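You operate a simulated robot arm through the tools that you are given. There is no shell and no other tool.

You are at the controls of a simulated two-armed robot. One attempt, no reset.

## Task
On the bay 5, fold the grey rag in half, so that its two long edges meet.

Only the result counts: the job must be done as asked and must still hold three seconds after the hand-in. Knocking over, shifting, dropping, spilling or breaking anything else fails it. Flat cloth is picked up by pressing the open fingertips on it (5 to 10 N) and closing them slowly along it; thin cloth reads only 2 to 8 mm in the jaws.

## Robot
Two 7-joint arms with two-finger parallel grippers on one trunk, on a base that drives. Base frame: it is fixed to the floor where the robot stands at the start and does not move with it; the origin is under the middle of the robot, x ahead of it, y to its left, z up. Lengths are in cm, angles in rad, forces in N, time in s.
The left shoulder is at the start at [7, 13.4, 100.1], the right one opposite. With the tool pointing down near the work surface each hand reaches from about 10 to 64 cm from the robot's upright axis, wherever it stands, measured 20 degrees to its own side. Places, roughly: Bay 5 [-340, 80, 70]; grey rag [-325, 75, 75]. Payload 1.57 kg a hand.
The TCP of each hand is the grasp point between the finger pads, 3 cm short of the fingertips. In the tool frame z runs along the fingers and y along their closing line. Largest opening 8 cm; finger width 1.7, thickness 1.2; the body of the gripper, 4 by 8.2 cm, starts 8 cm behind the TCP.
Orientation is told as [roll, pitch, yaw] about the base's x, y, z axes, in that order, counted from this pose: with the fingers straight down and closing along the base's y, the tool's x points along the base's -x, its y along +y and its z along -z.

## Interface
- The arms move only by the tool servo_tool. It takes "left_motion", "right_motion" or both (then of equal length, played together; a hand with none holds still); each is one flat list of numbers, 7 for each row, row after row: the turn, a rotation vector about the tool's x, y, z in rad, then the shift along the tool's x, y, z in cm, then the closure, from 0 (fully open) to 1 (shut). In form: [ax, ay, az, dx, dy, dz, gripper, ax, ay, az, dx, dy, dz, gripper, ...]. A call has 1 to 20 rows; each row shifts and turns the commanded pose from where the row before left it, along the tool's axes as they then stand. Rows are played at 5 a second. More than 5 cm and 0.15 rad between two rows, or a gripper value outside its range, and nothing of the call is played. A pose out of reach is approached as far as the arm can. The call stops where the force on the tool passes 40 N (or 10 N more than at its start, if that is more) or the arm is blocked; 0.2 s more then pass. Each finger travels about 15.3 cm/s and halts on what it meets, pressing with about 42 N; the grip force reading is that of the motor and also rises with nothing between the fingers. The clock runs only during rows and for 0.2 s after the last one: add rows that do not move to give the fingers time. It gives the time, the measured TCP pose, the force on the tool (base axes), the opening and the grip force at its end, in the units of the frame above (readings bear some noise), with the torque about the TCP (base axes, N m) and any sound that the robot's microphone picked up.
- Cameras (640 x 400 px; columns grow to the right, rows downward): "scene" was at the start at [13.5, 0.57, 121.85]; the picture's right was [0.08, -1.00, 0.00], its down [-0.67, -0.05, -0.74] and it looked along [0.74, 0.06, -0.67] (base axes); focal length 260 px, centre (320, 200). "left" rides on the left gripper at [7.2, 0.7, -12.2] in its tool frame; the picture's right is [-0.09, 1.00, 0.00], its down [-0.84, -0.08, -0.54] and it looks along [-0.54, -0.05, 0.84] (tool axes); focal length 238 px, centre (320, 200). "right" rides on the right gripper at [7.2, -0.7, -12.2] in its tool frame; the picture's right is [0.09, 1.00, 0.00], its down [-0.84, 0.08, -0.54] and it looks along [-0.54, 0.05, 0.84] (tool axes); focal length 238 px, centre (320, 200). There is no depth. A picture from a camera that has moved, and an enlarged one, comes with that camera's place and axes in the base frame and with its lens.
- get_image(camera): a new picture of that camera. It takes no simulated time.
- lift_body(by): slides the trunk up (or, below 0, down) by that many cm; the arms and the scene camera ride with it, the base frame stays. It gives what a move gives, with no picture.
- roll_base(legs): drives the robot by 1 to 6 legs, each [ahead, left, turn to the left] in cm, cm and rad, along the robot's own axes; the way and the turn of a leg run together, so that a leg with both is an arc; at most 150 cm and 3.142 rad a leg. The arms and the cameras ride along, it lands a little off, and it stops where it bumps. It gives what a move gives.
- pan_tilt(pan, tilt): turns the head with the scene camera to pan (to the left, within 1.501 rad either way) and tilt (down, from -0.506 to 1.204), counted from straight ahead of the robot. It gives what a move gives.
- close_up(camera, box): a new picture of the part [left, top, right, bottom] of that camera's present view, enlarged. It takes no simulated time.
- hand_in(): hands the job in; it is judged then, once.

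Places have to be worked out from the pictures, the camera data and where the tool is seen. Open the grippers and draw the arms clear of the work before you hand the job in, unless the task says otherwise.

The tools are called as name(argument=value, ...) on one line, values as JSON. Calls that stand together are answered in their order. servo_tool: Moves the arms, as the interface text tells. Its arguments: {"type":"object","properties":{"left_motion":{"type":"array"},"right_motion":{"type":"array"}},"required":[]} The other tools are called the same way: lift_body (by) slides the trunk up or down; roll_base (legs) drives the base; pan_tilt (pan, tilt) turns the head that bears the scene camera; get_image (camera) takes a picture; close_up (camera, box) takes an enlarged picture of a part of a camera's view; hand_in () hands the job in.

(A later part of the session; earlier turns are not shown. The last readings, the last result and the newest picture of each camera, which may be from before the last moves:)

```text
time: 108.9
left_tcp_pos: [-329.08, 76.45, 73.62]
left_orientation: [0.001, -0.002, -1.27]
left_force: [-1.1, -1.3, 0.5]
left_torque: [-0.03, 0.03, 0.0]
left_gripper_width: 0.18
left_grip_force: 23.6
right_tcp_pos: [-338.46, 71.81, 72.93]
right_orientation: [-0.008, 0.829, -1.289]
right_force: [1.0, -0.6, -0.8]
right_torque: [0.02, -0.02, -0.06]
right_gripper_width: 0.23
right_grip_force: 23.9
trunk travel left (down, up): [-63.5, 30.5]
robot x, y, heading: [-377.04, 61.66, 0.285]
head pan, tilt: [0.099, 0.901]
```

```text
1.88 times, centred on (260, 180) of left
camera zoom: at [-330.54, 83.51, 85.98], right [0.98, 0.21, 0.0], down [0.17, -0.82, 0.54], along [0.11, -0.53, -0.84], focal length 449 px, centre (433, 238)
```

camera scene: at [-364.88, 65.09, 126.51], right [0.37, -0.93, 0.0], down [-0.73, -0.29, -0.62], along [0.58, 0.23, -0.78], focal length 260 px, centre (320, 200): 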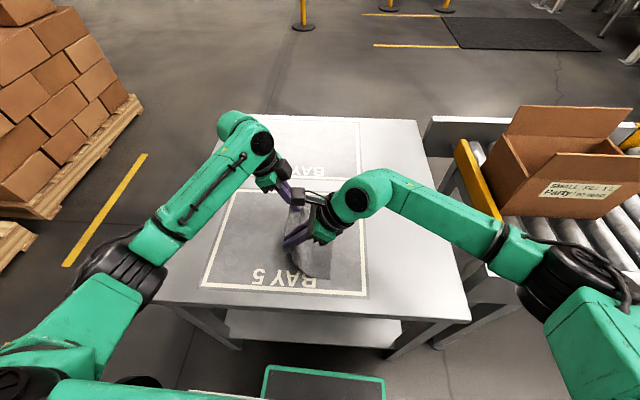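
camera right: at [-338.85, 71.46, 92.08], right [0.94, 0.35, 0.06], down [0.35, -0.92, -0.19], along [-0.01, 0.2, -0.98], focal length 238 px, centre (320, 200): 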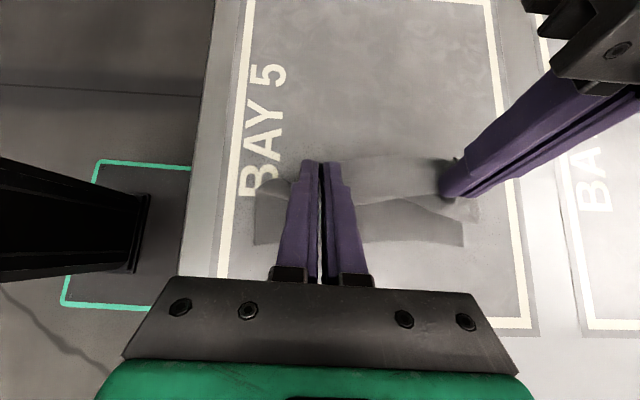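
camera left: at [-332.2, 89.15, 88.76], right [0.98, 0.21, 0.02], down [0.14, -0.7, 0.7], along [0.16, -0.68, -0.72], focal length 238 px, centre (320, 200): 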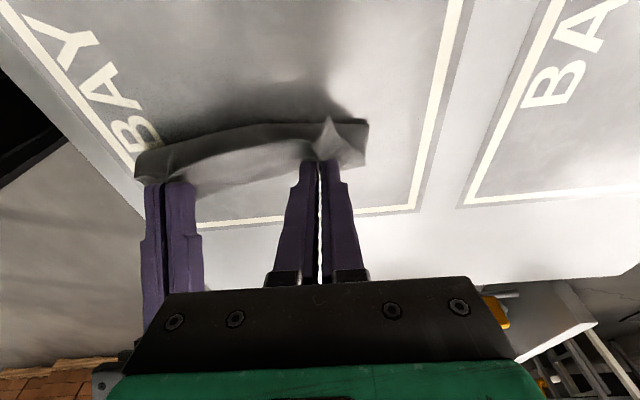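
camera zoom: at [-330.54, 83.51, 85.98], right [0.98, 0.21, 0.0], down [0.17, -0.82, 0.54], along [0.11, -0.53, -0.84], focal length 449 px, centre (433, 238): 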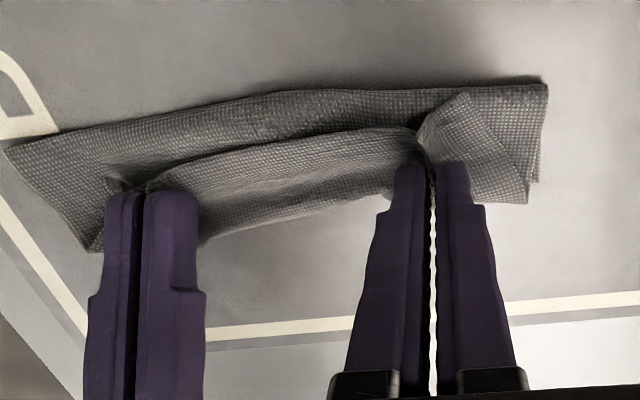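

Flap edge and lower edge agree within about 0.7 cm everywhere. I release both grips slowly in place.

servo_tool(left_motion=[0, 0, 0, 0, 0, 0.15, 1, 0, 0, 0, 0, 0, 0, 0.96, 0, 0, 0, 0, 0, 0, 0.92, 0, 0, 0, 0, 0, 0, 0.88, 0, 0, 0, 0, 0, 0, 0.84, 0, 0, 0, 0, 0, 0, 0.8, 0, 0, 0, 0, 0, 0, 0.8], right_motion=[0, 0, 0, -0.1, 0, 0.1, 1, 0, 0, 0, 0, 0, 0, 0.96, 0, 0, 0, 0, 0, 0, 0.92, 0, 0, 0, 0, 0, 0, 0.88, 0, 0, 0, 0, 0, 0, 0.84, 0, 0, 0, 0, 0, 0, 0.8, 0, 0, 0, 0, 0, 0, 0.8])

close_up(camera="right", box=[200, 100, 520, 300])

close_up(camera="left", box=[90, 80, 430, 280])

```text
time: 110.5
left_tcp_pos: [-329.08, 76.44, 73.57]
left_orientation: [-0.002, -0.001, -1.271]
left_force: [0.4, 0.4, -0.4]
left_torque: [-0.01, 0.0, 0.01]
left_gripper_width: 1.57
left_grip_force: 0.1
right_tcp_pos: [-338.56, 71.81, 72.9]
right_orientation: [-0.008, 0.829, -1.29]
right_force: [0.0, 0.1, -0.2]
right_torque: [0.0, 0.01, 0.0]
right_gripper_width: 1.59
right_grip_force: 0.0
trunk travel left (down, up): [-63.5, 30.5]
robot x, y, heading: [-376.68, 61.26, 0.284]
head pan, tilt: [0.099, 0.901]
```

```text
2.00 times, centred on (360, 200) of right
camera zoom: at [-337.87, 67.42, 86.55], right [0.94, 0.34, 0.06], down [0.35, -0.9, -0.25], along [-0.03, 0.26, -0.97], focal length 477 px, centre (240, 200)
```

zoom: 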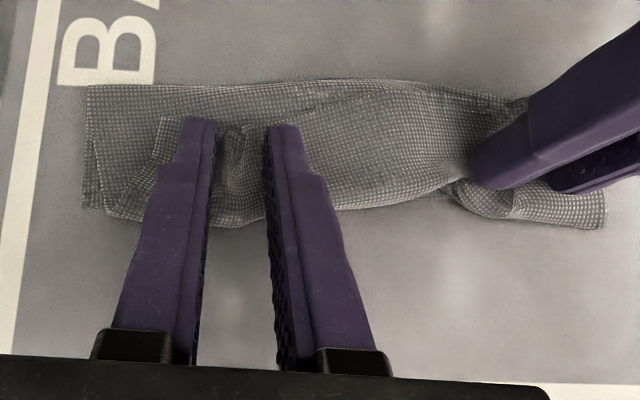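

```text
1.88 times, centred on (260, 180) of left
camera zoom: at [-330.54, 83.53, 85.86], right [0.98, 0.21, 0.0], down [0.17, -0.82, 0.54], along [0.11, -0.53, -0.84], focal length 449 px, centre (433, 238)
```

zoom: 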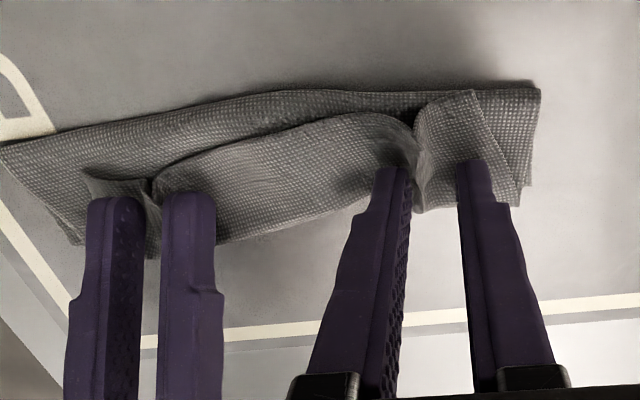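

Both grips released; the flap stays over. I open a bit more and withdraw the hands along their finger directions.

servo_tool(left_motion=[0, 0, 0, 0, 0, 0, 0.74, 0, 0, 0, 0, 0, 0, 0.68, 0, 0, 0, 0, 0, 0, 0.68, 0, 0, 0, 0, 0, -1, 0.68, 0, 0, 0, 0, 0, -2, 0.68, 0, 0, 0, 0, 0, -3, 0.68, 0, 0, 0, 0, 0, -3, 0.68, 0, 0, 0, 0, 0, -3, 0.68], right_motion=[0, 0, 0, 0, 0, 0, 0.74, 0, 0, 0, 0, 0, 0, 0.68, 0, 0, 0, 0, 0, 0, 0.68, 0, 0, 0, 0, 0, -1, 0.68, 0, 0, 0, 0, 0, -2, 0.68, 0, 0, 0, 0, 0, -3, 0.68, 0, 0, 0, 0, 0, -3, 0.68, 0, 0, 0, 0, 0, -3, 0.68])

close_up(camera="right", box=[160, 60, 560, 300])

close_up(camera="left", box=[110, 40, 430, 240])

get_image(camera="scene")

```text
time: 112.3
left_tcp_pos: [-329.03, 76.62, 85.56]
left_orientation: [-0.003, -0.001, -1.273]
left_force: [-0.1, -1.3, -0.4]
left_torque: [0.03, -0.06, -0.02]
left_gripper_width: 2.57
left_grip_force: 0.1
right_tcp_pos: [-336.08, 63.27, 81.08]
right_orientation: [-0.01, 0.829, -1.289]
right_force: [-0.5, 0.0, -0.1]
right_torque: [-0.02, 0.01, 0.01]
right_gripper_width: 2.55
right_grip_force: 0.1
trunk travel left (down, up): [-63.5, 30.5]
robot x, y, heading: [-376.81, 61.3, 0.29]
head pan, tilt: [0.099, 0.901]
```

```text
1.60 times, centred on (360, 180) of right
camera zoom: at [-335.48, 59.03, 94.71], right [0.94, 0.34, 0.06], down [0.35, -0.9, -0.25], along [-0.03, 0.26, -0.97], focal length 381 px, centre (256, 232)
```

zoom: 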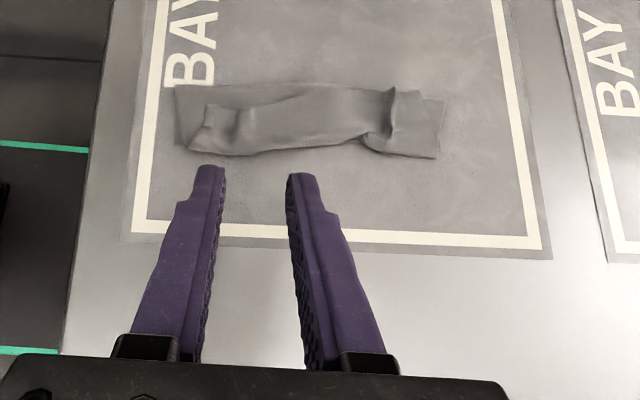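

```text
2.00 times, centred on (270, 140) of left
camera zoom: at [-330.44, 83.62, 97.9], right [0.98, 0.21, 0.0], down [0.17, -0.82, 0.54], along [0.11, -0.53, -0.84], focal length 477 px, centre (420, 320)
```

zoom: 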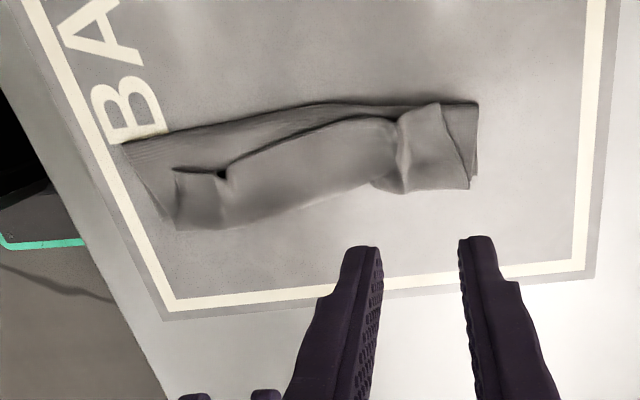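

```text
taken
camera scene: at [-364.92, 65.21, 126.51], right [0.37, -0.93, 0.0], down [-0.73, -0.29, -0.62], along [0.58, 0.23, -0.78], focal length 260 px, centre (320, 200)
```

scene: 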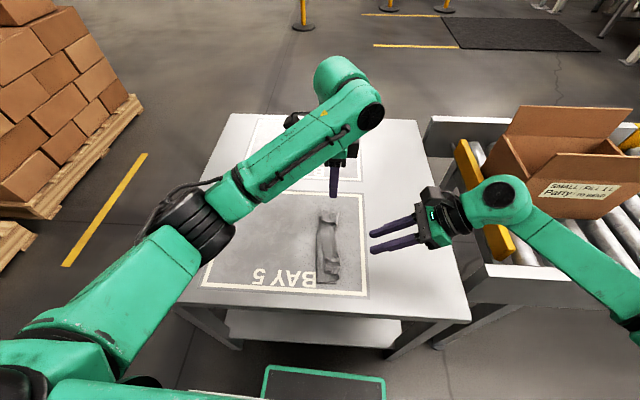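

The top strip looks doubled back: the flap's edge seems to point left again near the top instead of lying at the right. I take close views from several cameras to understand the shape.

close_up(camera="scene", box=[285, 195, 385, 295])

close_up(camera="left", box=[160, 80, 360, 170])

close_up(camera="right", box=[250, 100, 450, 180])

```text
4.00 times, centred on (335, 245) of scene
camera zoom: at [-364.92, 65.21, 126.51], right [0.37, -0.93, 0.0], down [-0.73, -0.29, -0.62], along [0.58, 0.23, -0.78], focal length 1040 px, centre (260, 20)
```

zoom: 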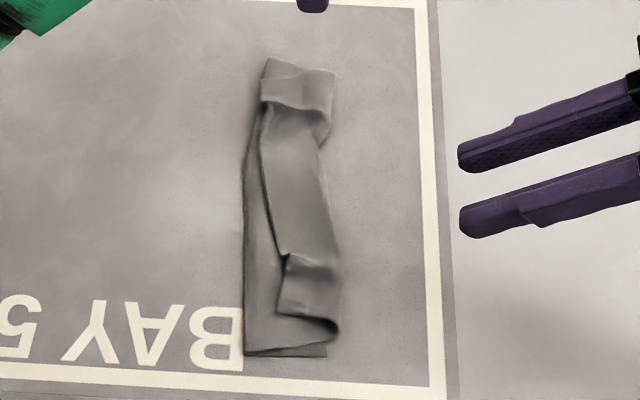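

```text
3.20 times, centred on (260, 125) of left
camera zoom: at [-330.44, 83.62, 97.9], right [0.98, 0.21, 0.0], down [0.17, -0.82, 0.54], along [0.11, -0.53, -0.84], focal length 763 px, centre (512, 440)
```

zoom: 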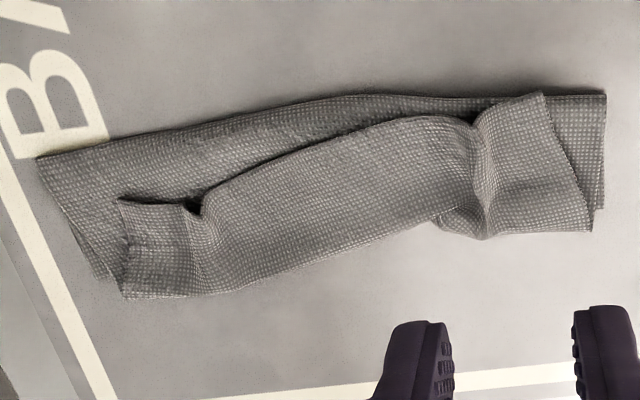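

```text
3.20 times, centred on (350, 140) of right
camera zoom: at [-335.48, 59.03, 94.71], right [0.94, 0.34, 0.06], down [0.35, -0.9, -0.25], along [-0.03, 0.26, -0.97], focal length 763 px, centre (224, 392)
```

zoom: 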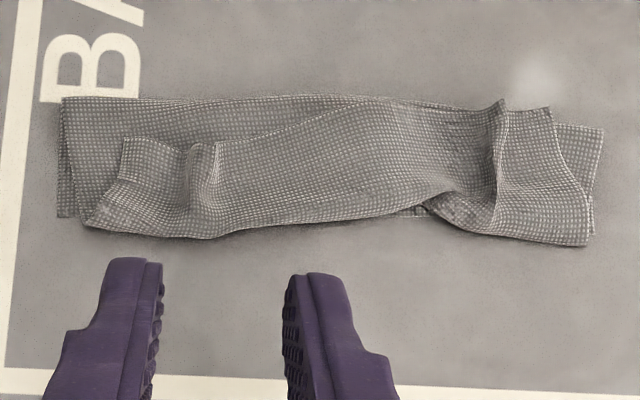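

The flap has been laid as a Z: its edge strip doubled back so the long edge now points left on top. I'll regrip that edge with better hand lean (so that it can be turned over fully), but first I look at the strip from the left side at a low angle.

servo_tool(left_motion=[0, 0, 0, 3, 0, 0, 0.65, 0, 0, 0, 3, 0, 0, 0.65, 0, 0, 0, 3, 0, 0, 0.65, 0, 0, 0, 3, 0, 0, 0.65, 0, -0.13, 0, 0, 0, 0, 0.65, 0, -0.13, 0, 0, 0, 0, 0.65, 0, -0.13, 0, 0, 0, 0, 0.65, 0, -0.13, 0, 0, 0, 0, 0.65, 0, -0.13, 0, 0, 0, 0, 0.65, 0, -0.13, 0, 0, 0, 0, 0.65])

get_image(camera="left")

get_image(camera="scene")

```text
time: 114.5
left_tcp_pos: [-332.47, 88.06, 85.6]
left_orientation: [-0.001, -0.783, -1.273]
left_force: [-0.4, 0.4, -0.5]
left_torque: [0.0, 0.0, -0.01]
left_gripper_width: 2.8
left_grip_force: 0.0
right_tcp_pos: [-336.15, 63.4, 81.12]
right_orientation: [-0.009, 0.829, -1.29]
right_force: [0.4, 0.1, 0.1]
right_torque: [0.03, -0.02, 0.03]
right_gripper_width: 2.55
right_grip_force: 0.1
trunk travel left (down, up): [-63.5, 30.5]
robot x, y, heading: [-376.67, 61.02, 0.287]
head pan, tilt: [0.099, 0.901]
```

```text
taken
camera left: at [-335.9, 101.21, 89.21], right [0.97, 0.23, 0.07], down [-0.01, -0.22, 0.97], along [0.24, -0.95, -0.21], focal length 238 px, centre (320, 200)
```

left: 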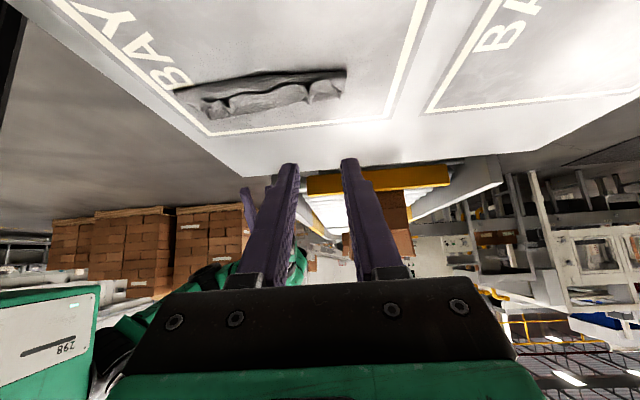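

```text
taken
camera scene: at [-364.88, 65.28, 126.51], right [0.37, -0.93, 0.0], down [-0.73, -0.29, -0.62], along [0.58, 0.23, -0.78], focal length 260 px, centre (320, 200)
```

scene: 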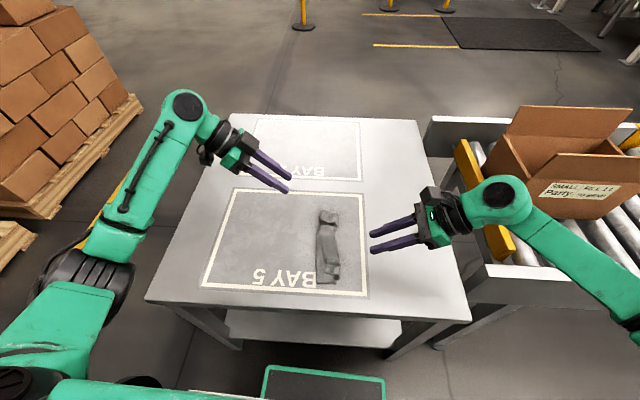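

I enlarge the low-angle view of the rag.

close_up(camera="left", box=[160, 50, 370, 150])

close_up(camera="scene", box=[295, 195, 365, 295])

```text
3.05 times, centred on (265, 100) of left
camera zoom: at [-335.9, 101.21, 89.21], right [0.97, 0.23, 0.07], down [-0.01, -0.22, 0.97], along [0.24, -0.95, -0.21], focal length 726 px, centre (488, 505)
```

zoom: 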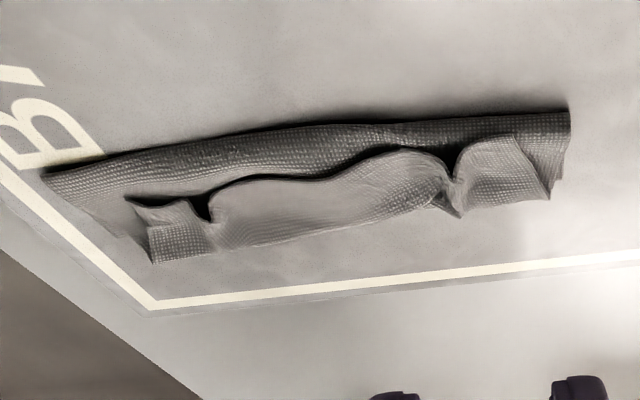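

```text
4.00 times, centred on (330, 245) of scene
camera zoom: at [-364.88, 65.28, 126.51], right [0.37, -0.93, 0.0], down [-0.73, -0.29, -0.62], along [0.58, 0.23, -0.78], focal length 1040 px, centre (280, 20)
```

zoom: 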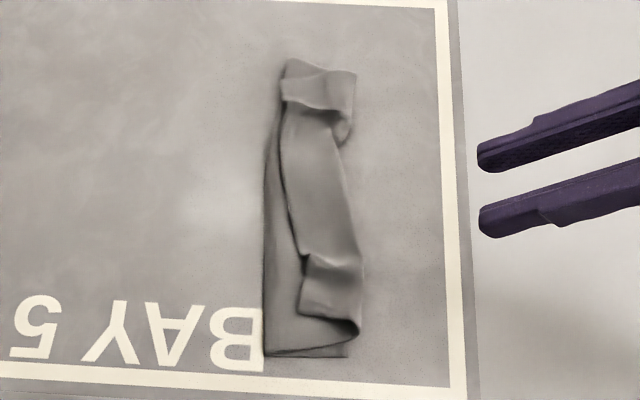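

The strip's free edge is raised about 1.5 cm in the middle, with the old pinch ripples still visible at X≈39 and X≈49.5. I raise the right hand and roll it over to a slight left lean, so that this time both hands can roll about 1.2 rad during the turn-over.

servo_tool(right_motion=[0, 0, 0, 1.845, 0, -1.69, 0.65, 0, 0, 0, 1.845, 0, -1.69, 0.65, 0, -0.1254, 0, 0, 0, 0, 0.65, 0, -0.1254, 0, 0, 0, 0, 0.65, 0, -0.1254, 0, 0, 0, 0, 0.65, 0, -0.1254, 0, 0, 0, 0, 0.65, 0, -0.1254, 0, 0, 0, 0, 0.65, 0, -0.1254, 0, 0, 0, 0, 0.65, 0, -0.1254, 0, 0, 0, 0, 0.65, 0, -0.1254, 0, 0, 0, 0, 0.65, 0, -0.1254, 0, 0, 0, 0, 0.65, 0, 0, 0, 0, 0, 0, 0.65])

get_image(camera="scene")

get_image(camera="right")

```text
time: 117.1
left_tcp_pos: [-332.51, 87.91, 85.48]
left_orientation: [-0.001, -0.781, -1.269]
left_force: [-0.6, 1.0, 0.8]
left_torque: [0.02, 0.0, 0.01]
left_gripper_width: 2.78
left_grip_force: 0.0
right_tcp_pos: [-335.92, 63.18, 85.93]
right_orientation: [-0.004, -0.301, -1.281]
right_force: [1.0, 0.2, 1.0]
right_torque: [-0.02, 0.01, -0.02]
right_gripper_width: 2.8
right_grip_force: 0.0
trunk travel left (down, up): [-63.5, 30.5]
robot x, y, heading: [-376.81, 61.12, 0.285]
head pan, tilt: [0.099, 0.901]
```

```text
taken
camera scene: at [-364.86, 65.17, 126.51], right [0.37, -0.93, 0.0], down [-0.73, -0.29, -0.62], along [0.58, 0.23, -0.78], focal length 260 px, centre (320, 200)
```

scene: 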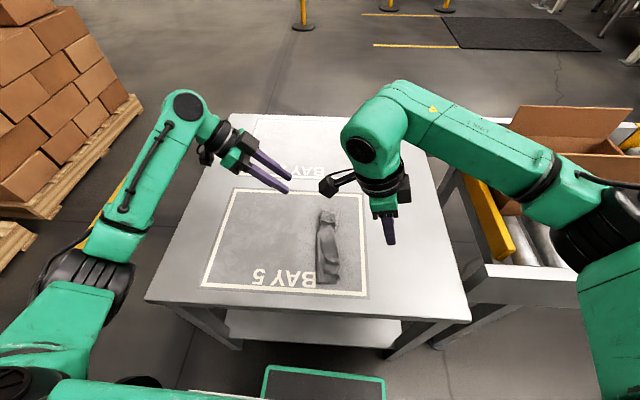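

```text
taken
camera right: at [-339.52, 72.84, 95.58], right [0.93, 0.37, -0.03], down [0.26, -0.59, 0.76], along [0.26, -0.72, -0.64], focal length 238 px, centre (320, 200)
```

right: 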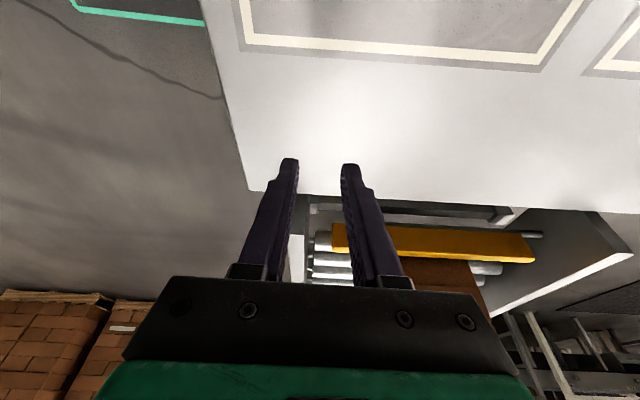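

Both rolls work. Now I bring both hands over the strip's edge (left hand at X≈49.4, right hand at X≈39.2), still about 8 cm up.

servo_tool(left_motion=[0, 0, 0, -0.46, -0.16, 1.866, 0.65, 0, 0, 0, -0.46, -0.16, 1.866, 0.65, 0, 0, 0, -0.46, -0.16, 1.866, 0.65, 0, 0, 0, -0.46, -0.16, 1.866, 0.65, 0, 0, 0, -0.46, -0.16, 1.866, 0.65, 0, 0, 0, 0, 0, 0, 0.65], right_motion=[0, 0, 0, 2.434, -0.168, 0.082, 0.65, 0, 0, 0, 2.434, -0.168, 0.082, 0.65, 0, 0, 0, 2.434, -0.168, 0.082, 0.65, 0, 0, 0, 2.434, -0.168, 0.082, 0.65, 0, 0, 0, 2.434, -0.168, 0.082, 0.65, 0, 0, 0, 0, 0, 0, 0.65])

get_image(camera="scene")

get_image(camera="left")

get_image(camera="right")

```text
time: 118.5
left_tcp_pos: [-331.01, 79.84, 80.63]
left_orientation: [-0.002, -0.782, -1.271]
left_force: [0.2, -1.0, -0.3]
left_torque: [-0.03, -0.01, -0.03]
left_gripper_width: 2.76
left_grip_force: 0.1
right_tcp_pos: [-339.93, 74.27, 82.01]
right_orientation: [-0.006, -0.3, -1.281]
right_force: [-0.7, 0.0, 0.4]
right_torque: [0.03, 0.01, 0.0]
right_gripper_width: 2.81
right_grip_force: 0.0
trunk travel left (down, up): [-63.5, 30.5]
robot x, y, heading: [-376.85, 61.25, 0.284]
head pan, tilt: [0.099, 0.901]
```

```text
taken
camera scene: at [-364.86, 65.19, 126.51], right [0.37, -0.93, 0.0], down [-0.73, -0.29, -0.62], along [0.58, 0.23, -0.78], focal length 260 px, centre (320, 200)
```

scene: 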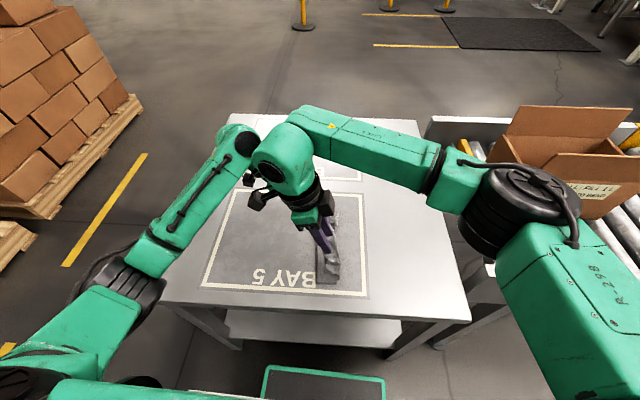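

```text
taken
camera left: at [-334.28, 93.1, 84.23], right [0.97, 0.23, 0.06], down [-0.01, -0.23, 0.97], along [0.24, -0.95, -0.22], focal length 238 px, centre (320, 200)
```

left: 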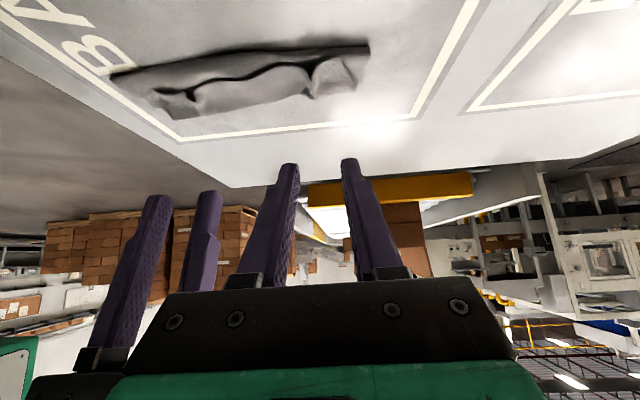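

```text
taken
camera right: at [-343.63, 83.91, 91.61], right [0.93, 0.37, -0.03], down [0.26, -0.59, 0.76], along [0.26, -0.72, -0.65], focal length 238 px, centre (320, 200)
```

right: 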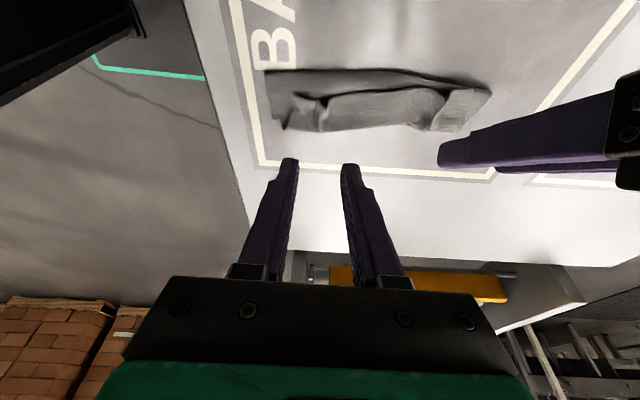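

Clear so far. I descend to just above the strip.

servo_tool(left_motion=[0, 0, 0, 1.11, 0, 1.1175, 0.65, 0, 0, 0, 1.11, 0, 1.1175, 0.65, 0, 0, 0, 1.11, 0, 1.1175, 0.65, 0, 0, 0, 1.11, 0, 1.1175, 0.65, 0, 0, 0, 0, 0, 0, 0.65], right_motion=[0, 0, 0, 0.525, 0, 1.695, 0.65, 0, 0, 0, 0.525, 0, 1.695, 0.65, 0, 0, 0, 0.525, 0, 1.695, 0.65, 0, 0, 0, 0.525, 0, 1.695, 0.65, 0, 0, 0, 0, 0, 0, 0.65])

close_up(camera="left", box=[80, 60, 440, 260])

close_up(camera="right", box=[230, 60, 550, 260])

```text
time: 119.7
left_tcp_pos: [-331.09, 79.85, 74.17]
left_orientation: [-0.002, -0.781, -1.272]
left_force: [0.5, -0.1, 0.5]
left_torque: [0.01, 0.0, 0.0]
left_gripper_width: 2.78
left_grip_force: 0.1
right_tcp_pos: [-339.95, 73.97, 75.06]
right_orientation: [-0.008, -0.3, -1.28]
right_force: [-0.5, 0.0, -0.3]
right_torque: [0.04, 0.0, -0.01]
right_gripper_width: 2.79
right_grip_force: 0.1
trunk travel left (down, up): [-63.5, 30.5]
robot x, y, heading: [-376.73, 61.21, 0.276]
head pan, tilt: [0.099, 0.901]
```

```text
1.78 times, centred on (260, 160) of left
camera zoom: at [-334.39, 93.1, 77.88], right [0.97, 0.23, 0.06], down [-0.01, -0.23, 0.97], along [0.24, -0.95, -0.22], focal length 424 px, centre (427, 271)
```

zoom: 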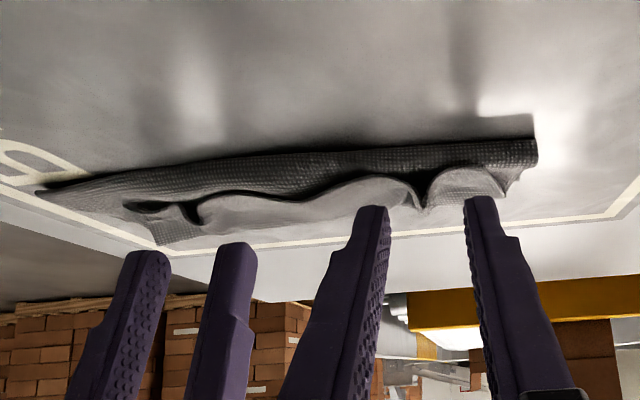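

```text
2.00 times, centred on (390, 160) of right
camera zoom: at [-343.62, 83.71, 84.68], right [0.93, 0.37, -0.03], down [0.26, -0.59, 0.76], along [0.26, -0.72, -0.64], focal length 477 px, centre (180, 280)
```

zoom: 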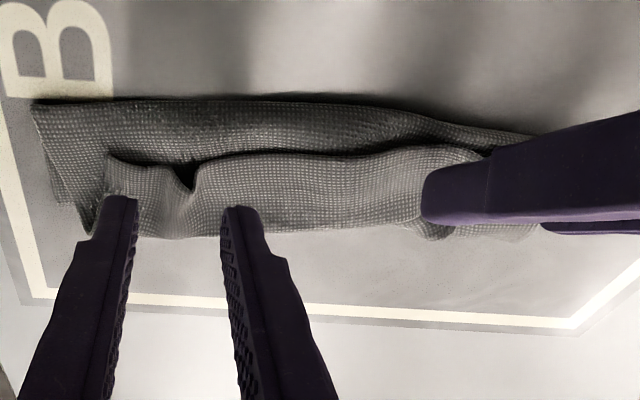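

The fingers straddle the old ripples right at the strip edge. I step down gently, watching force.

servo_tool(left_motion=[0, 0, 0, 0.2114, 0, 0.213, 0.65, 0, 0, 0, 0.2114, 0, 0.213, 0.65, 0, 0, 0, 0, 0, 0, 0.65], right_motion=[0, 0, 0, 0.148, 0, 0.4777, 0.65, 0, 0, 0, 0.148, 0, 0.4777, 0.65, 0, 0, 0, 0, 0, 0, 0.65])

servo_tool(left_motion=[0, 0, 0, 0.1409, 0, 0.142, 0.65, 0, 0, 0, 0.1409, 0, 0.142, 0.65, 0, 0, 0, 0, 0, 0, 0.65], right_motion=[0, 0, 0, 0.0593, 0, 0.191, 0.65, 0, 0, 0, 0.0593, 0, 0.191, 0.65, 0, 0, 0, 0, 0, 0, 0.65])

close_up(camera="right", box=[230, 60, 550, 260])

```text
time: 120.5
left_tcp_pos: [-330.9, 79.88, 73.64]
left_orientation: [-0.002, -0.782, -1.272]
left_force: [-0.8, 0.4, -0.8]
left_torque: [-0.01, 0.0, 0.01]
left_gripper_width: 2.82
left_grip_force: 0.2
right_tcp_pos: [-340.11, 73.9, 73.98]
right_orientation: [-0.005, -0.297, -1.281]
right_force: [0.7, -0.2, 0.1]
right_torque: [-0.01, -0.02, -0.01]
right_gripper_width: 2.78
right_grip_force: 0.0
trunk travel left (down, up): [-63.5, 30.5]
robot x, y, heading: [-376.46, 60.79, 0.284]
head pan, tilt: [0.099, 0.901]
```

```text
time: 121.3
left_tcp_pos: [-330.81, 79.73, 73.13]
left_orientation: [-0.001, -0.782, -1.27]
left_force: [0.2, 1.2, 0.1]
left_torque: [0.0, -0.03, -0.03]
left_gripper_width: 2.79
left_grip_force: 0.1
right_tcp_pos: [-339.92, 73.98, 73.66]
right_orientation: [-0.007, -0.3, -1.282]
right_force: [-0.1, -0.3, 0.2]
right_torque: [0.01, -0.03, 0.05]
right_gripper_width: 2.8
right_grip_force: 0.0
trunk travel left (down, up): [-63.5, 30.5]
robot x, y, heading: [-376.82, 61.33, 0.284]
head pan, tilt: [0.099, 0.901]
```

```text
2.00 times, centred on (390, 160) of right
camera zoom: at [-343.58, 83.71, 83.32], right [0.93, 0.37, -0.03], down [0.26, -0.59, 0.76], along [0.26, -0.72, -0.64], focal length 477 px, centre (180, 280)
```

zoom: 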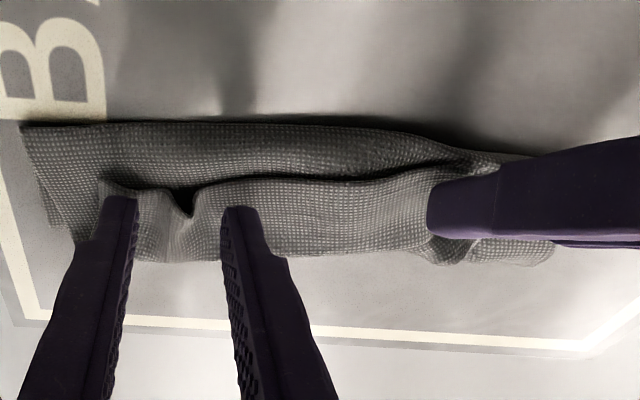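

Still only light touch. I continue down in small steps.

servo_tool(left_motion=[0, 0, 0, 0.1409, 0, 0.142, 0.65, 0, 0, 0, 0, 0, 0, 0.65], right_motion=[0, 0, 0, 0.0593, 0, 0.191, 0.65, 0, 0, 0, 0, 0, 0, 0.65])

servo_tool(left_motion=[0, 0, 0, 0.1057, 0, 0.1065, 0.65, 0, 0, 0, 0, 0, 0, 0.65], right_motion=[0, 0, 0, 0.0593, 0, 0.191, 0.65, 0, 0, 0, 0, 0, 0, 0.65])

```text
time: 121.9
left_tcp_pos: [-330.77, 79.72, 73.08]
left_orientation: [-0.002, -0.783, -1.271]
left_force: [0.4, 0.0, -0.4]
left_torque: [-0.03, 0.04, -0.02]
left_gripper_width: 2.77
left_grip_force: 0.1
right_tcp_pos: [-340.0, 74.04, 73.38]
right_orientation: [-0.007, -0.299, -1.282]
right_force: [-1.2, -0.3, -0.7]
right_torque: [0.01, 0.0, -0.01]
right_gripper_width: 2.83
right_grip_force: 0.0
trunk travel left (down, up): [-63.5, 30.5]
robot x, y, heading: [-376.94, 60.82, 0.286]
head pan, tilt: [0.099, 0.901]
```

```text
time: 122.5
left_tcp_pos: [-330.91, 79.86, 72.79]
left_orientation: [-0.003, -0.783, -1.271]
left_force: [0.0, -0.3, 0.6]
left_torque: [-0.03, -0.01, 0.04]
left_gripper_width: 2.83
left_grip_force: 0.1
right_tcp_pos: [-339.94, 74.03, 73.18]
right_orientation: [-0.005, -0.298, -1.279]
right_force: [-0.3, -0.5, -0.4]
right_torque: [0.0, 0.01, 0.03]
right_gripper_width: 2.82
right_grip_force: 0.1
trunk travel left (down, up): [-63.5, 30.5]
robot x, y, heading: [-376.92, 61.07, 0.286]
head pan, tilt: [0.099, 0.901]
```

Tips near z 70.1; contact should come soon. Another small step.

servo_tool(left_motion=[0, 0, 0, 0.0704, 0, 0.071, 0.65, 0, 0, 0, 0, 0, 0, 0.65], right_motion=[0, 0, 0, 0.0445, 0, 0.143, 0.65, 0, 0, 0, 0, 0, 0, 0.65])

close_up(camera="right", box=[230, 60, 550, 260])

close_up(camera="left", box=[80, 60, 440, 260])

```text
time: 123.1
left_tcp_pos: [-330.89, 79.91, 72.82]
left_orientation: [-0.001, -0.783, -1.271]
left_force: [0.0, -0.1, 1.3]
left_torque: [-0.04, -0.02, 0.01]
left_gripper_width: 2.81
left_grip_force: 0.1
right_tcp_pos: [-340.11, 74.03, 73.05]
right_orientation: [-0.007, -0.298, -1.279]
right_force: [-0.7, 0.4, -0.2]
right_torque: [-0.01, 0.01, 0.0]
right_gripper_width: 2.81
right_grip_force: 0.1
trunk travel left (down, up): [-63.5, 30.5]
robot x, y, heading: [-376.64, 61.2, 0.285]
head pan, tilt: [0.099, 0.901]
```

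```text
2.00 times, centred on (390, 160) of right
camera zoom: at [-343.62, 83.68, 82.73], right [0.93, 0.37, -0.03], down [0.26, -0.59, 0.76], along [0.26, -0.72, -0.65], focal length 477 px, centre (180, 280)
```

zoom: 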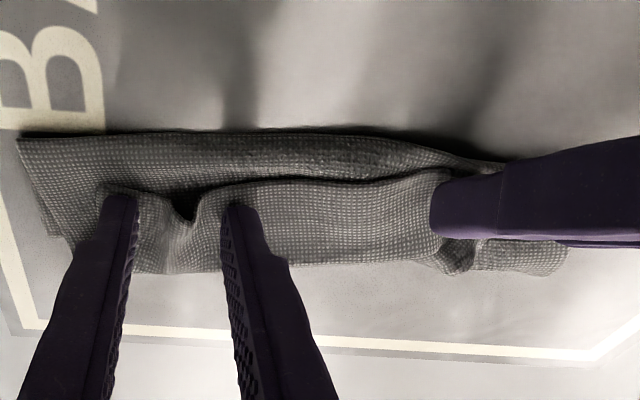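

```text
1.78 times, centred on (260, 160) of left
camera zoom: at [-334.24, 93.07, 76.44], right [0.97, 0.23, 0.06], down [-0.01, -0.23, 0.97], along [0.24, -0.95, -0.22], focal length 424 px, centre (427, 271)
```

zoom: 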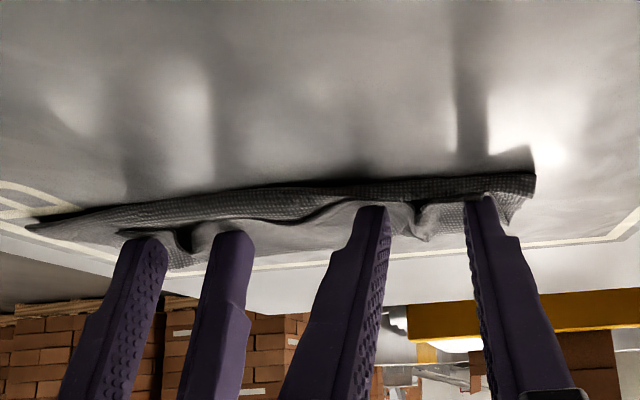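

The existing ripples lie between the fingers of each hand. One more small press step to get a few newtons.

servo_tool(left_motion=[0, 0, 0, 0.0704, 0, 0.071, 0.65, 0, 0, 0, 0, 0, 0, 0.65], right_motion=[0, 0, 0, 0.0445, 0, 0.143, 0.65, 0, 0, 0, 0, 0, 0, 0.65])

servo_tool(left_motion=[0, 0, 0, 0.0704, 0, 0.071, 0.65, 0, 0, 0, 0, 0, 0, 0.65], right_motion=[0, 0, 0, 0.0445, 0, 0.143, 0.65, 0, 0, 0, 0, 0, 0, 0.65])

```text
time: 123.7
left_tcp_pos: [-330.89, 79.74, 72.67]
left_orientation: [0.0, -0.782, -1.27]
left_force: [0.4, 0.0, 0.3]
left_torque: [0.0, 0.0, 0.01]
left_gripper_width: 2.8
left_grip_force: 0.1
right_tcp_pos: [-340.2, 74.16, 72.93]
right_orientation: [-0.006, -0.3, -1.281]
right_force: [0.5, -0.9, 6.8]
right_torque: [0.01, -0.14, -0.02]
right_gripper_width: 2.8
right_grip_force: 0.0
trunk travel left (down, up): [-63.5, 30.5]
robot x, y, heading: [-377.05, 61.06, 0.286]
head pan, tilt: [0.099, 0.901]
```

```text
time: 124.3
left_tcp_pos: [-331.02, 79.83, 72.88]
left_orientation: [0.002, -0.782, -1.273]
left_force: [-0.2, -0.3, 0.9]
left_torque: [0.0, -0.02, 0.02]
left_gripper_width: 2.79
left_grip_force: 0.1
right_tcp_pos: [-340.11, 73.95, 72.92]
right_orientation: [-0.002, -0.296, -1.284]
right_force: [2.7, 1.6, 22.6]
right_torque: [0.07, -0.27, 0.01]
right_gripper_width: 2.78
right_grip_force: 0.3
trunk travel left (down, up): [-63.5, 30.5]
robot x, y, heading: [-376.76, 61.34, 0.285]
head pan, tilt: [0.099, 0.901]
```

Right presses 22 N (too hard) and left only 1 N; I ease the right and lower the left a bit.

servo_tool(left_motion=[0, 0, 0, 0.1057, 0, 0.1065, 0.65, 0, 0, 0, 0, 0, 0, 0.65], right_motion=[0, 0, 0, -0.0356, 0, -0.115, 0.65, 0, 0, 0, 0, 0, 0, 0.65])

servo_tool(left_motion=[0, 0, 0, 0.0704, 0, 0.071, 0.65, 0, 0, 0, 0, 0, 0, 0.65], right_motion=[0, 0, 0, 0, 0, 0, 0.65, 0, 0, 0, 0, 0, 0, 0.65])

```text
time: 124.9
left_tcp_pos: [-330.95, 79.89, 72.65]
left_orientation: [0.004, -0.784, -1.273]
left_force: [-1.6, 0.4, 7.1]
left_torque: [-0.12, 0.0, -0.01]
left_gripper_width: 2.82
left_grip_force: 0.1
right_tcp_pos: [-340.07, 73.99, 72.88]
right_orientation: [-0.006, -0.299, -1.282]
right_force: [1.1, 2.4, 12.7]
right_torque: [0.08, -0.14, 0.02]
right_gripper_width: 2.81
right_grip_force: 0.5
trunk travel left (down, up): [-63.5, 30.5]
robot x, y, heading: [-376.93, 61.06, 0.286]
head pan, tilt: [0.099, 0.901]
```

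```text
time: 125.5
left_tcp_pos: [-330.86, 79.91, 72.58]
left_orientation: [0.003, -0.784, -1.274]
left_force: [-1.3, 1.1, 11.2]
left_torque: [-0.15, 0.01, -0.01]
left_gripper_width: 2.77
left_grip_force: 0.1
right_tcp_pos: [-340.16, 74.01, 73.04]
right_orientation: [-0.004, -0.299, -1.28]
right_force: [2.8, 1.2, 7.9]
right_torque: [0.04, -0.14, -0.01]
right_gripper_width: 2.82
right_grip_force: 0.1
trunk travel left (down, up): [-63.5, 30.5]
robot x, y, heading: [-377.18, 60.9, 0.284]
head pan, tilt: [0.099, 0.901]
```

Both press around 8–11 N; I ease slightly to about 5 N and close slowly so that only the top strip is pinched.

servo_tool(left_motion=[0, 0, 0, -0.05, 0, -0.05, 0.65, 0, 0, 0, 0, 0, 0, 0.68, 0, 0, 0, 0, 0, 0, 0.71, 0, 0, 0, 0, 0, 0, 0.74, 0, 0, 0, 0, 0, 0, 0.77, 0, 0, 0, 0, 0, 0, 0.8, 0, 0, 0, 0, 0, 0, 0.83, 0, 0, 0, 0, 0, 0, 0.86, 0, 0, 0, 0, 0, 0, 0.89, 0, 0, 0, 0, 0, 0, 0.92, 0, 0, 0, 0, 0, 0, 0.95, 0, 0, 0, 0, 0, 0, 0.98, 0, 0, 0, 0, 0, 0, 1, 0, 0, 0, 0, 0, 0, 1, 0, 0, 0, 0, 0, 0, 1], right_motion=[0, 0, 0, -0.01, 0, -0.03, 0.65, 0, 0, 0, 0, 0, 0, 0.68, 0, 0, 0, 0, 0, 0, 0.71, 0, 0, 0, 0, 0, 0, 0.74, 0, 0, 0, 0, 0, 0, 0.77, 0, 0, 0, 0, 0, 0, 0.8, 0, 0, 0, 0, 0, 0, 0.83, 0, 0, 0, 0, 0, 0, 0.86, 0, 0, 0, 0, 0, 0, 0.89, 0, 0, 0, 0, 0, 0, 0.92, 0, 0, 0, 0, 0, 0, 0.95, 0, 0, 0, 0, 0, 0, 0.98, 0, 0, 0, 0, 0, 0, 1, 0, 0, 0, 0, 0, 0, 1, 0, 0, 0, 0, 0, 0, 1])

close_up(camera="right", box=[230, 60, 550, 260])

close_up(camera="left", box=[80, 60, 440, 260])

```text
time: 128.7
left_tcp_pos: [-330.98, 79.75, 72.49]
left_orientation: [0.002, -0.782, -1.274]
left_force: [-7.7, -4.0, 18.1]
left_torque: [-0.39, 0.12, -0.06]
left_gripper_width: 0.34
left_grip_force: 24.0
right_tcp_pos: [-340.12, 73.93, 73.08]
right_orientation: [-0.001, -0.298, -1.282]
right_force: [6.9, 4.2, 1.6]
right_torque: [0.11, -0.26, -0.02]
right_gripper_width: 0.22
right_grip_force: 24.3
trunk travel left (down, up): [-63.5, 30.5]
robot x, y, heading: [-376.63, 61.03, 0.286]
head pan, tilt: [0.099, 0.901]
```

```text
2.00 times, centred on (390, 160) of right
camera zoom: at [-343.75, 83.65, 82.66], right [0.93, 0.37, -0.03], down [0.26, -0.59, 0.76], along [0.26, -0.72, -0.65], focal length 477 px, centre (180, 280)
```

zoom: 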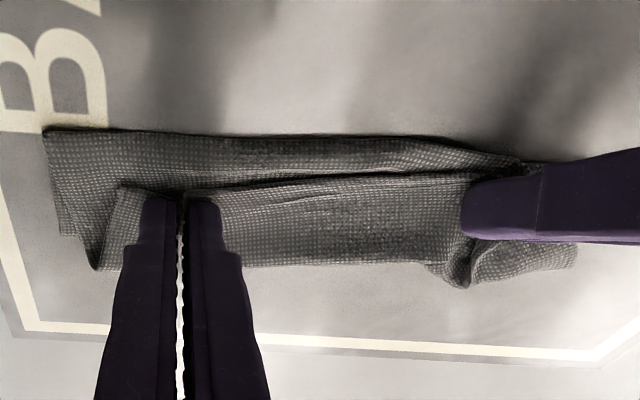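

```text
1.78 times, centred on (260, 160) of left
camera zoom: at [-334.42, 92.94, 76.23], right [0.97, 0.23, 0.07], down [-0.01, -0.23, 0.97], along [0.24, -0.95, -0.22], focal length 424 px, centre (427, 271)
```

zoom: 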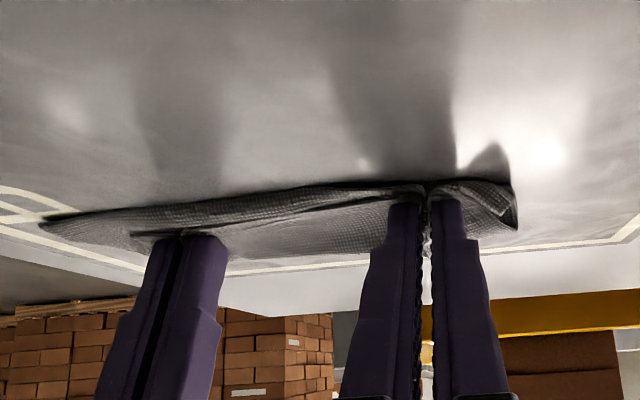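

Both gripped (left 3.4 mm – perhaps more than the strip; right 2.2 mm). I lift 2 cm and check what the left hand is holding.

servo_tool(left_motion=[0, 0, 0, -0.7, -0.15, -0.71, 1, 0, 0, 0, -0.7, -0.15, -0.71, 1, 0, 0, 0, 0, 0, 0, 1], right_motion=[0, 0, 0, -0.295, 0, -0.955, 1, 0, 0, 0, -0.295, 0, -0.955, 1, 0, 0, 0, 0, 0, 0, 1])

close_up(camera="right", box=[230, 60, 550, 260])

close_up(camera="left", box=[80, 60, 440, 260])

```text
time: 129.5
left_tcp_pos: [-331.01, 79.83, 74.18]
left_orientation: [-0.004, -0.78, -1.27]
left_force: [-1.7, -1.7, -0.1]
left_torque: [-0.04, 0.05, -0.03]
left_gripper_width: 0.29
left_grip_force: 24.1
right_tcp_pos: [-339.91, 74.18, 74.94]
right_orientation: [-0.006, -0.299, -1.28]
right_force: [1.8, 1.2, 0.3]
right_torque: [0.07, -0.08, -0.03]
right_gripper_width: 0.18
right_grip_force: 23.6
trunk travel left (down, up): [-63.5, 30.5]
robot x, y, heading: [-376.4, 61.41, 0.288]
head pan, tilt: [0.099, 0.901]
```

```text
2.00 times, centred on (390, 160) of right
camera zoom: at [-343.49, 83.8, 84.53], right [0.93, 0.37, -0.03], down [0.26, -0.59, 0.76], along [0.26, -0.72, -0.64], focal length 477 px, centre (180, 280)
```

zoom: 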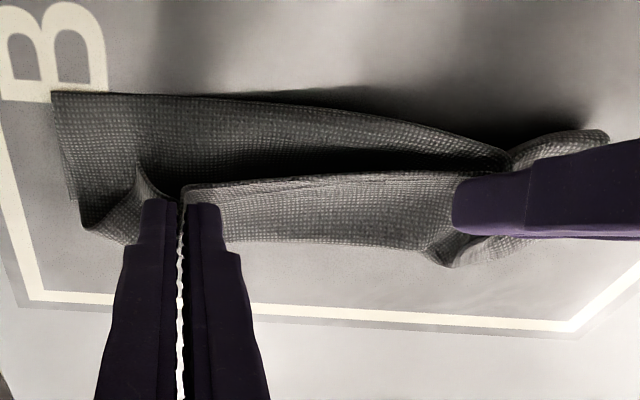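

```text
1.78 times, centred on (260, 160) of left
camera zoom: at [-334.51, 93.03, 77.98], right [0.97, 0.23, 0.06], down [-0.01, -0.23, 0.97], along [0.24, -0.95, -0.22], focal length 424 px, centre (427, 271)
```

zoom: 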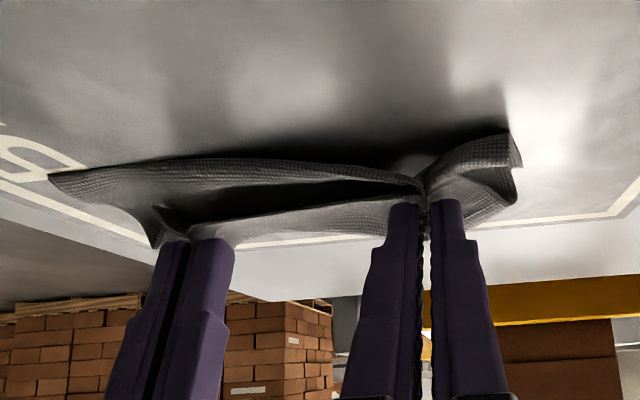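

The left hand also caught the fold line (its layers overlap the strip there), while the right holds only the strip. I release the left and back it off; the right keeps its hold.

servo_tool(left_motion=[0, 0, 0, 0.5, 0, 0.5, 1, 0, 0, 0, 0, 0, 0, 0.9, 0, 0, 0, 0, 0, 0, 0.8, 0, 0, 0, 0, 0, 0, 0.65, 0, 0, 0, 0, 0, -1, 0.6, 0, 0, 0, 0, 0, -2, 0.5, 0, 0, 0, 0, 0, -3, 0.5, 0, 0, 0, 0, 0, -3, 0.5])

close_up(camera="left", box=[80, 30, 440, 230])

close_up(camera="right", box=[230, 60, 550, 260])

```text
time: 131.3
left_tcp_pos: [-333.06, 85.85, 80.04]
left_orientation: [-0.001, -0.782, -1.271]
left_force: [-0.5, -0.2, 0.5]
left_torque: [0.03, -0.02, -0.02]
left_gripper_width: 4.02
left_grip_force: 0.1
right_tcp_pos: [-340.0, 74.17, 74.95]
right_orientation: [-0.004, -0.298, -1.281]
right_force: [0.4, -0.6, -0.3]
right_torque: [0.02, 0.04, 0.01]
right_gripper_width: 0.21
right_grip_force: 23.5
trunk travel left (down, up): [-63.5, 30.5]
robot x, y, heading: [-377.03, 61.17, 0.284]
head pan, tilt: [0.099, 0.901]
```

```text
1.78 times, centred on (260, 130) of left
camera zoom: at [-336.31, 99.15, 83.74], right [0.97, 0.23, 0.06], down [-0.01, -0.22, 0.97], along [0.24, -0.95, -0.22], focal length 424 px, centre (427, 324)
```

zoom: 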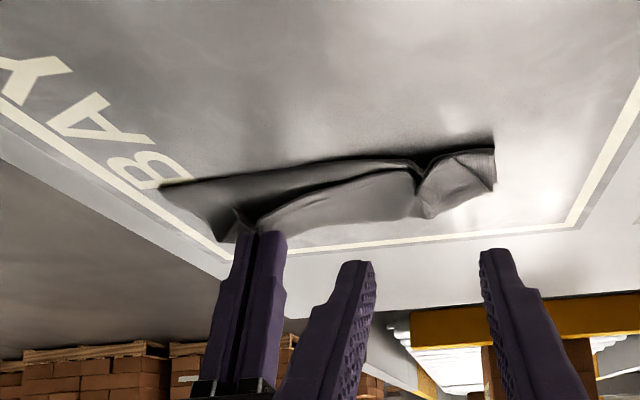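

```text
2.00 times, centred on (390, 160) of right
camera zoom: at [-343.54, 83.82, 84.56], right [0.93, 0.37, -0.03], down [0.26, -0.59, 0.76], along [0.26, -0.72, -0.64], focal length 477 px, centre (180, 280)
```

zoom: 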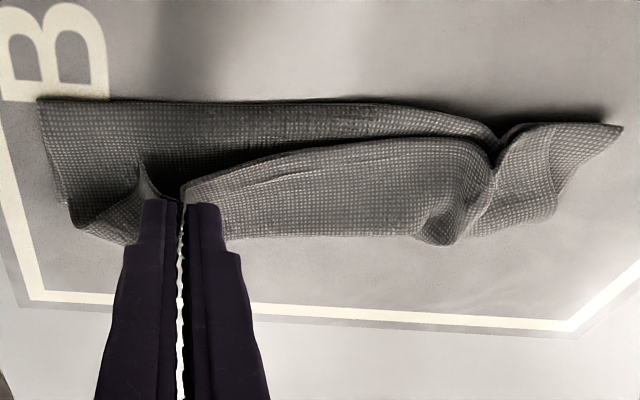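

Right hand alone holds the strip edge near its near corner. I lift and roll it so the flap stands up, to unroll the doubled strip and expose the far part of the edge.

servo_tool(right_motion=[0, 0.1167, 0, -0.211, 0, -0.795, 1, 0, 0.1167, 0, -0.118, 0, -0.814, 1, 0, 0.1167, 0, -0.022, 0, -0.822, 1, 0, 0.1167, 0, 0.074, 0, -0.819, 1, 0, 0.1167, 0, 0.168, 0, -0.805, 1, 0, 0.1167, 0, 0.261, 0, -0.78, 1])

close_up(camera="left", box=[80, 30, 440, 230])

close_up(camera="right", box=[200, 60, 520, 260])

get_image(camera="scene")

```text
time: 132.7
left_tcp_pos: [-332.88, 85.72, 79.94]
left_orientation: [-0.001, -0.783, -1.27]
left_force: [0.3, -0.7, -0.8]
left_torque: [0.01, 0.0, -0.02]
left_gripper_width: 4.0
left_grip_force: 0.0
right_tcp_pos: [-340.11, 74.16, 79.79]
right_orientation: [-0.004, 0.403, -1.285]
right_force: [0.3, -0.1, 0.1]
right_torque: [-0.01, -0.04, -0.02]
right_gripper_width: 0.22
right_grip_force: 23.8
trunk travel left (down, up): [-63.5, 30.5]
robot x, y, heading: [-376.79, 61.13, 0.283]
head pan, tilt: [0.099, 0.901]
```

```text
1.78 times, centred on (260, 130) of left
camera zoom: at [-336.28, 99.05, 83.74], right [0.97, 0.23, 0.06], down [-0.01, -0.23, 0.97], along [0.24, -0.95, -0.22], focal length 424 px, centre (427, 324)
```

zoom: 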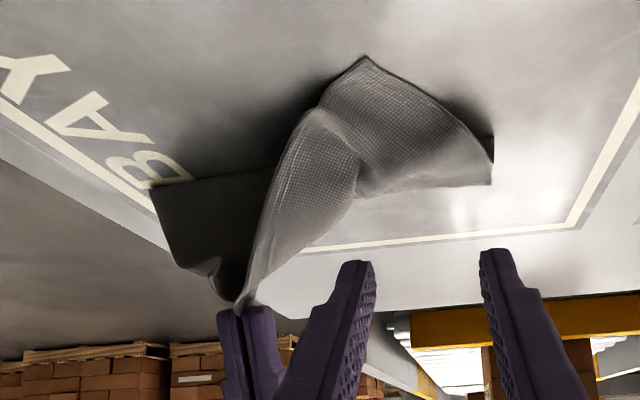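

```text
2.00 times, centred on (360, 160) of right
camera zoom: at [-341.15, 75.56, 94.0], right [0.93, 0.36, 0.03], down [0.35, -0.92, 0.17], along [0.09, -0.15, -0.99], focal length 477 px, centre (240, 280)
```

zoom: 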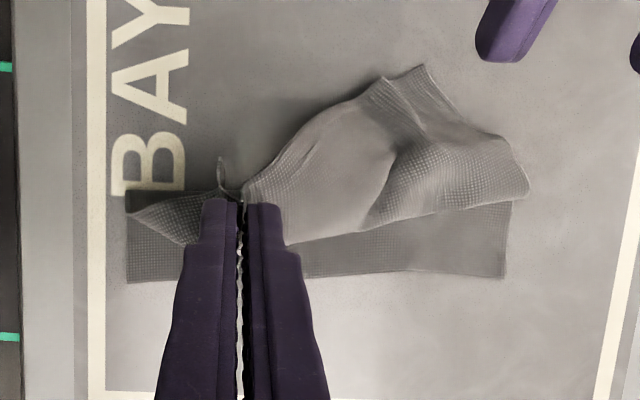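

```text
taken
camera scene: at [-364.87, 65.14, 126.52], right [0.37, -0.93, 0.0], down [-0.73, -0.29, -0.62], along [0.58, 0.23, -0.78], focal length 260 px, centre (320, 200)
```

scene: 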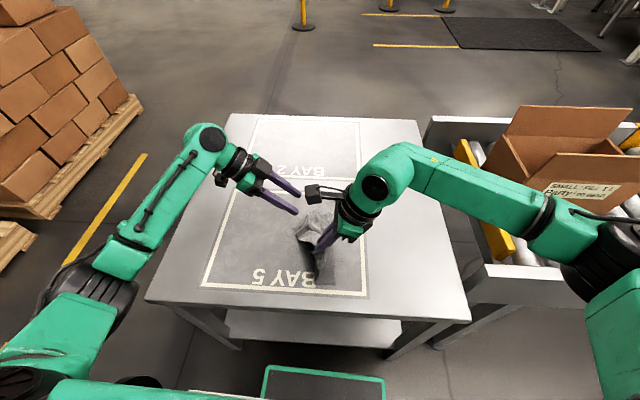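

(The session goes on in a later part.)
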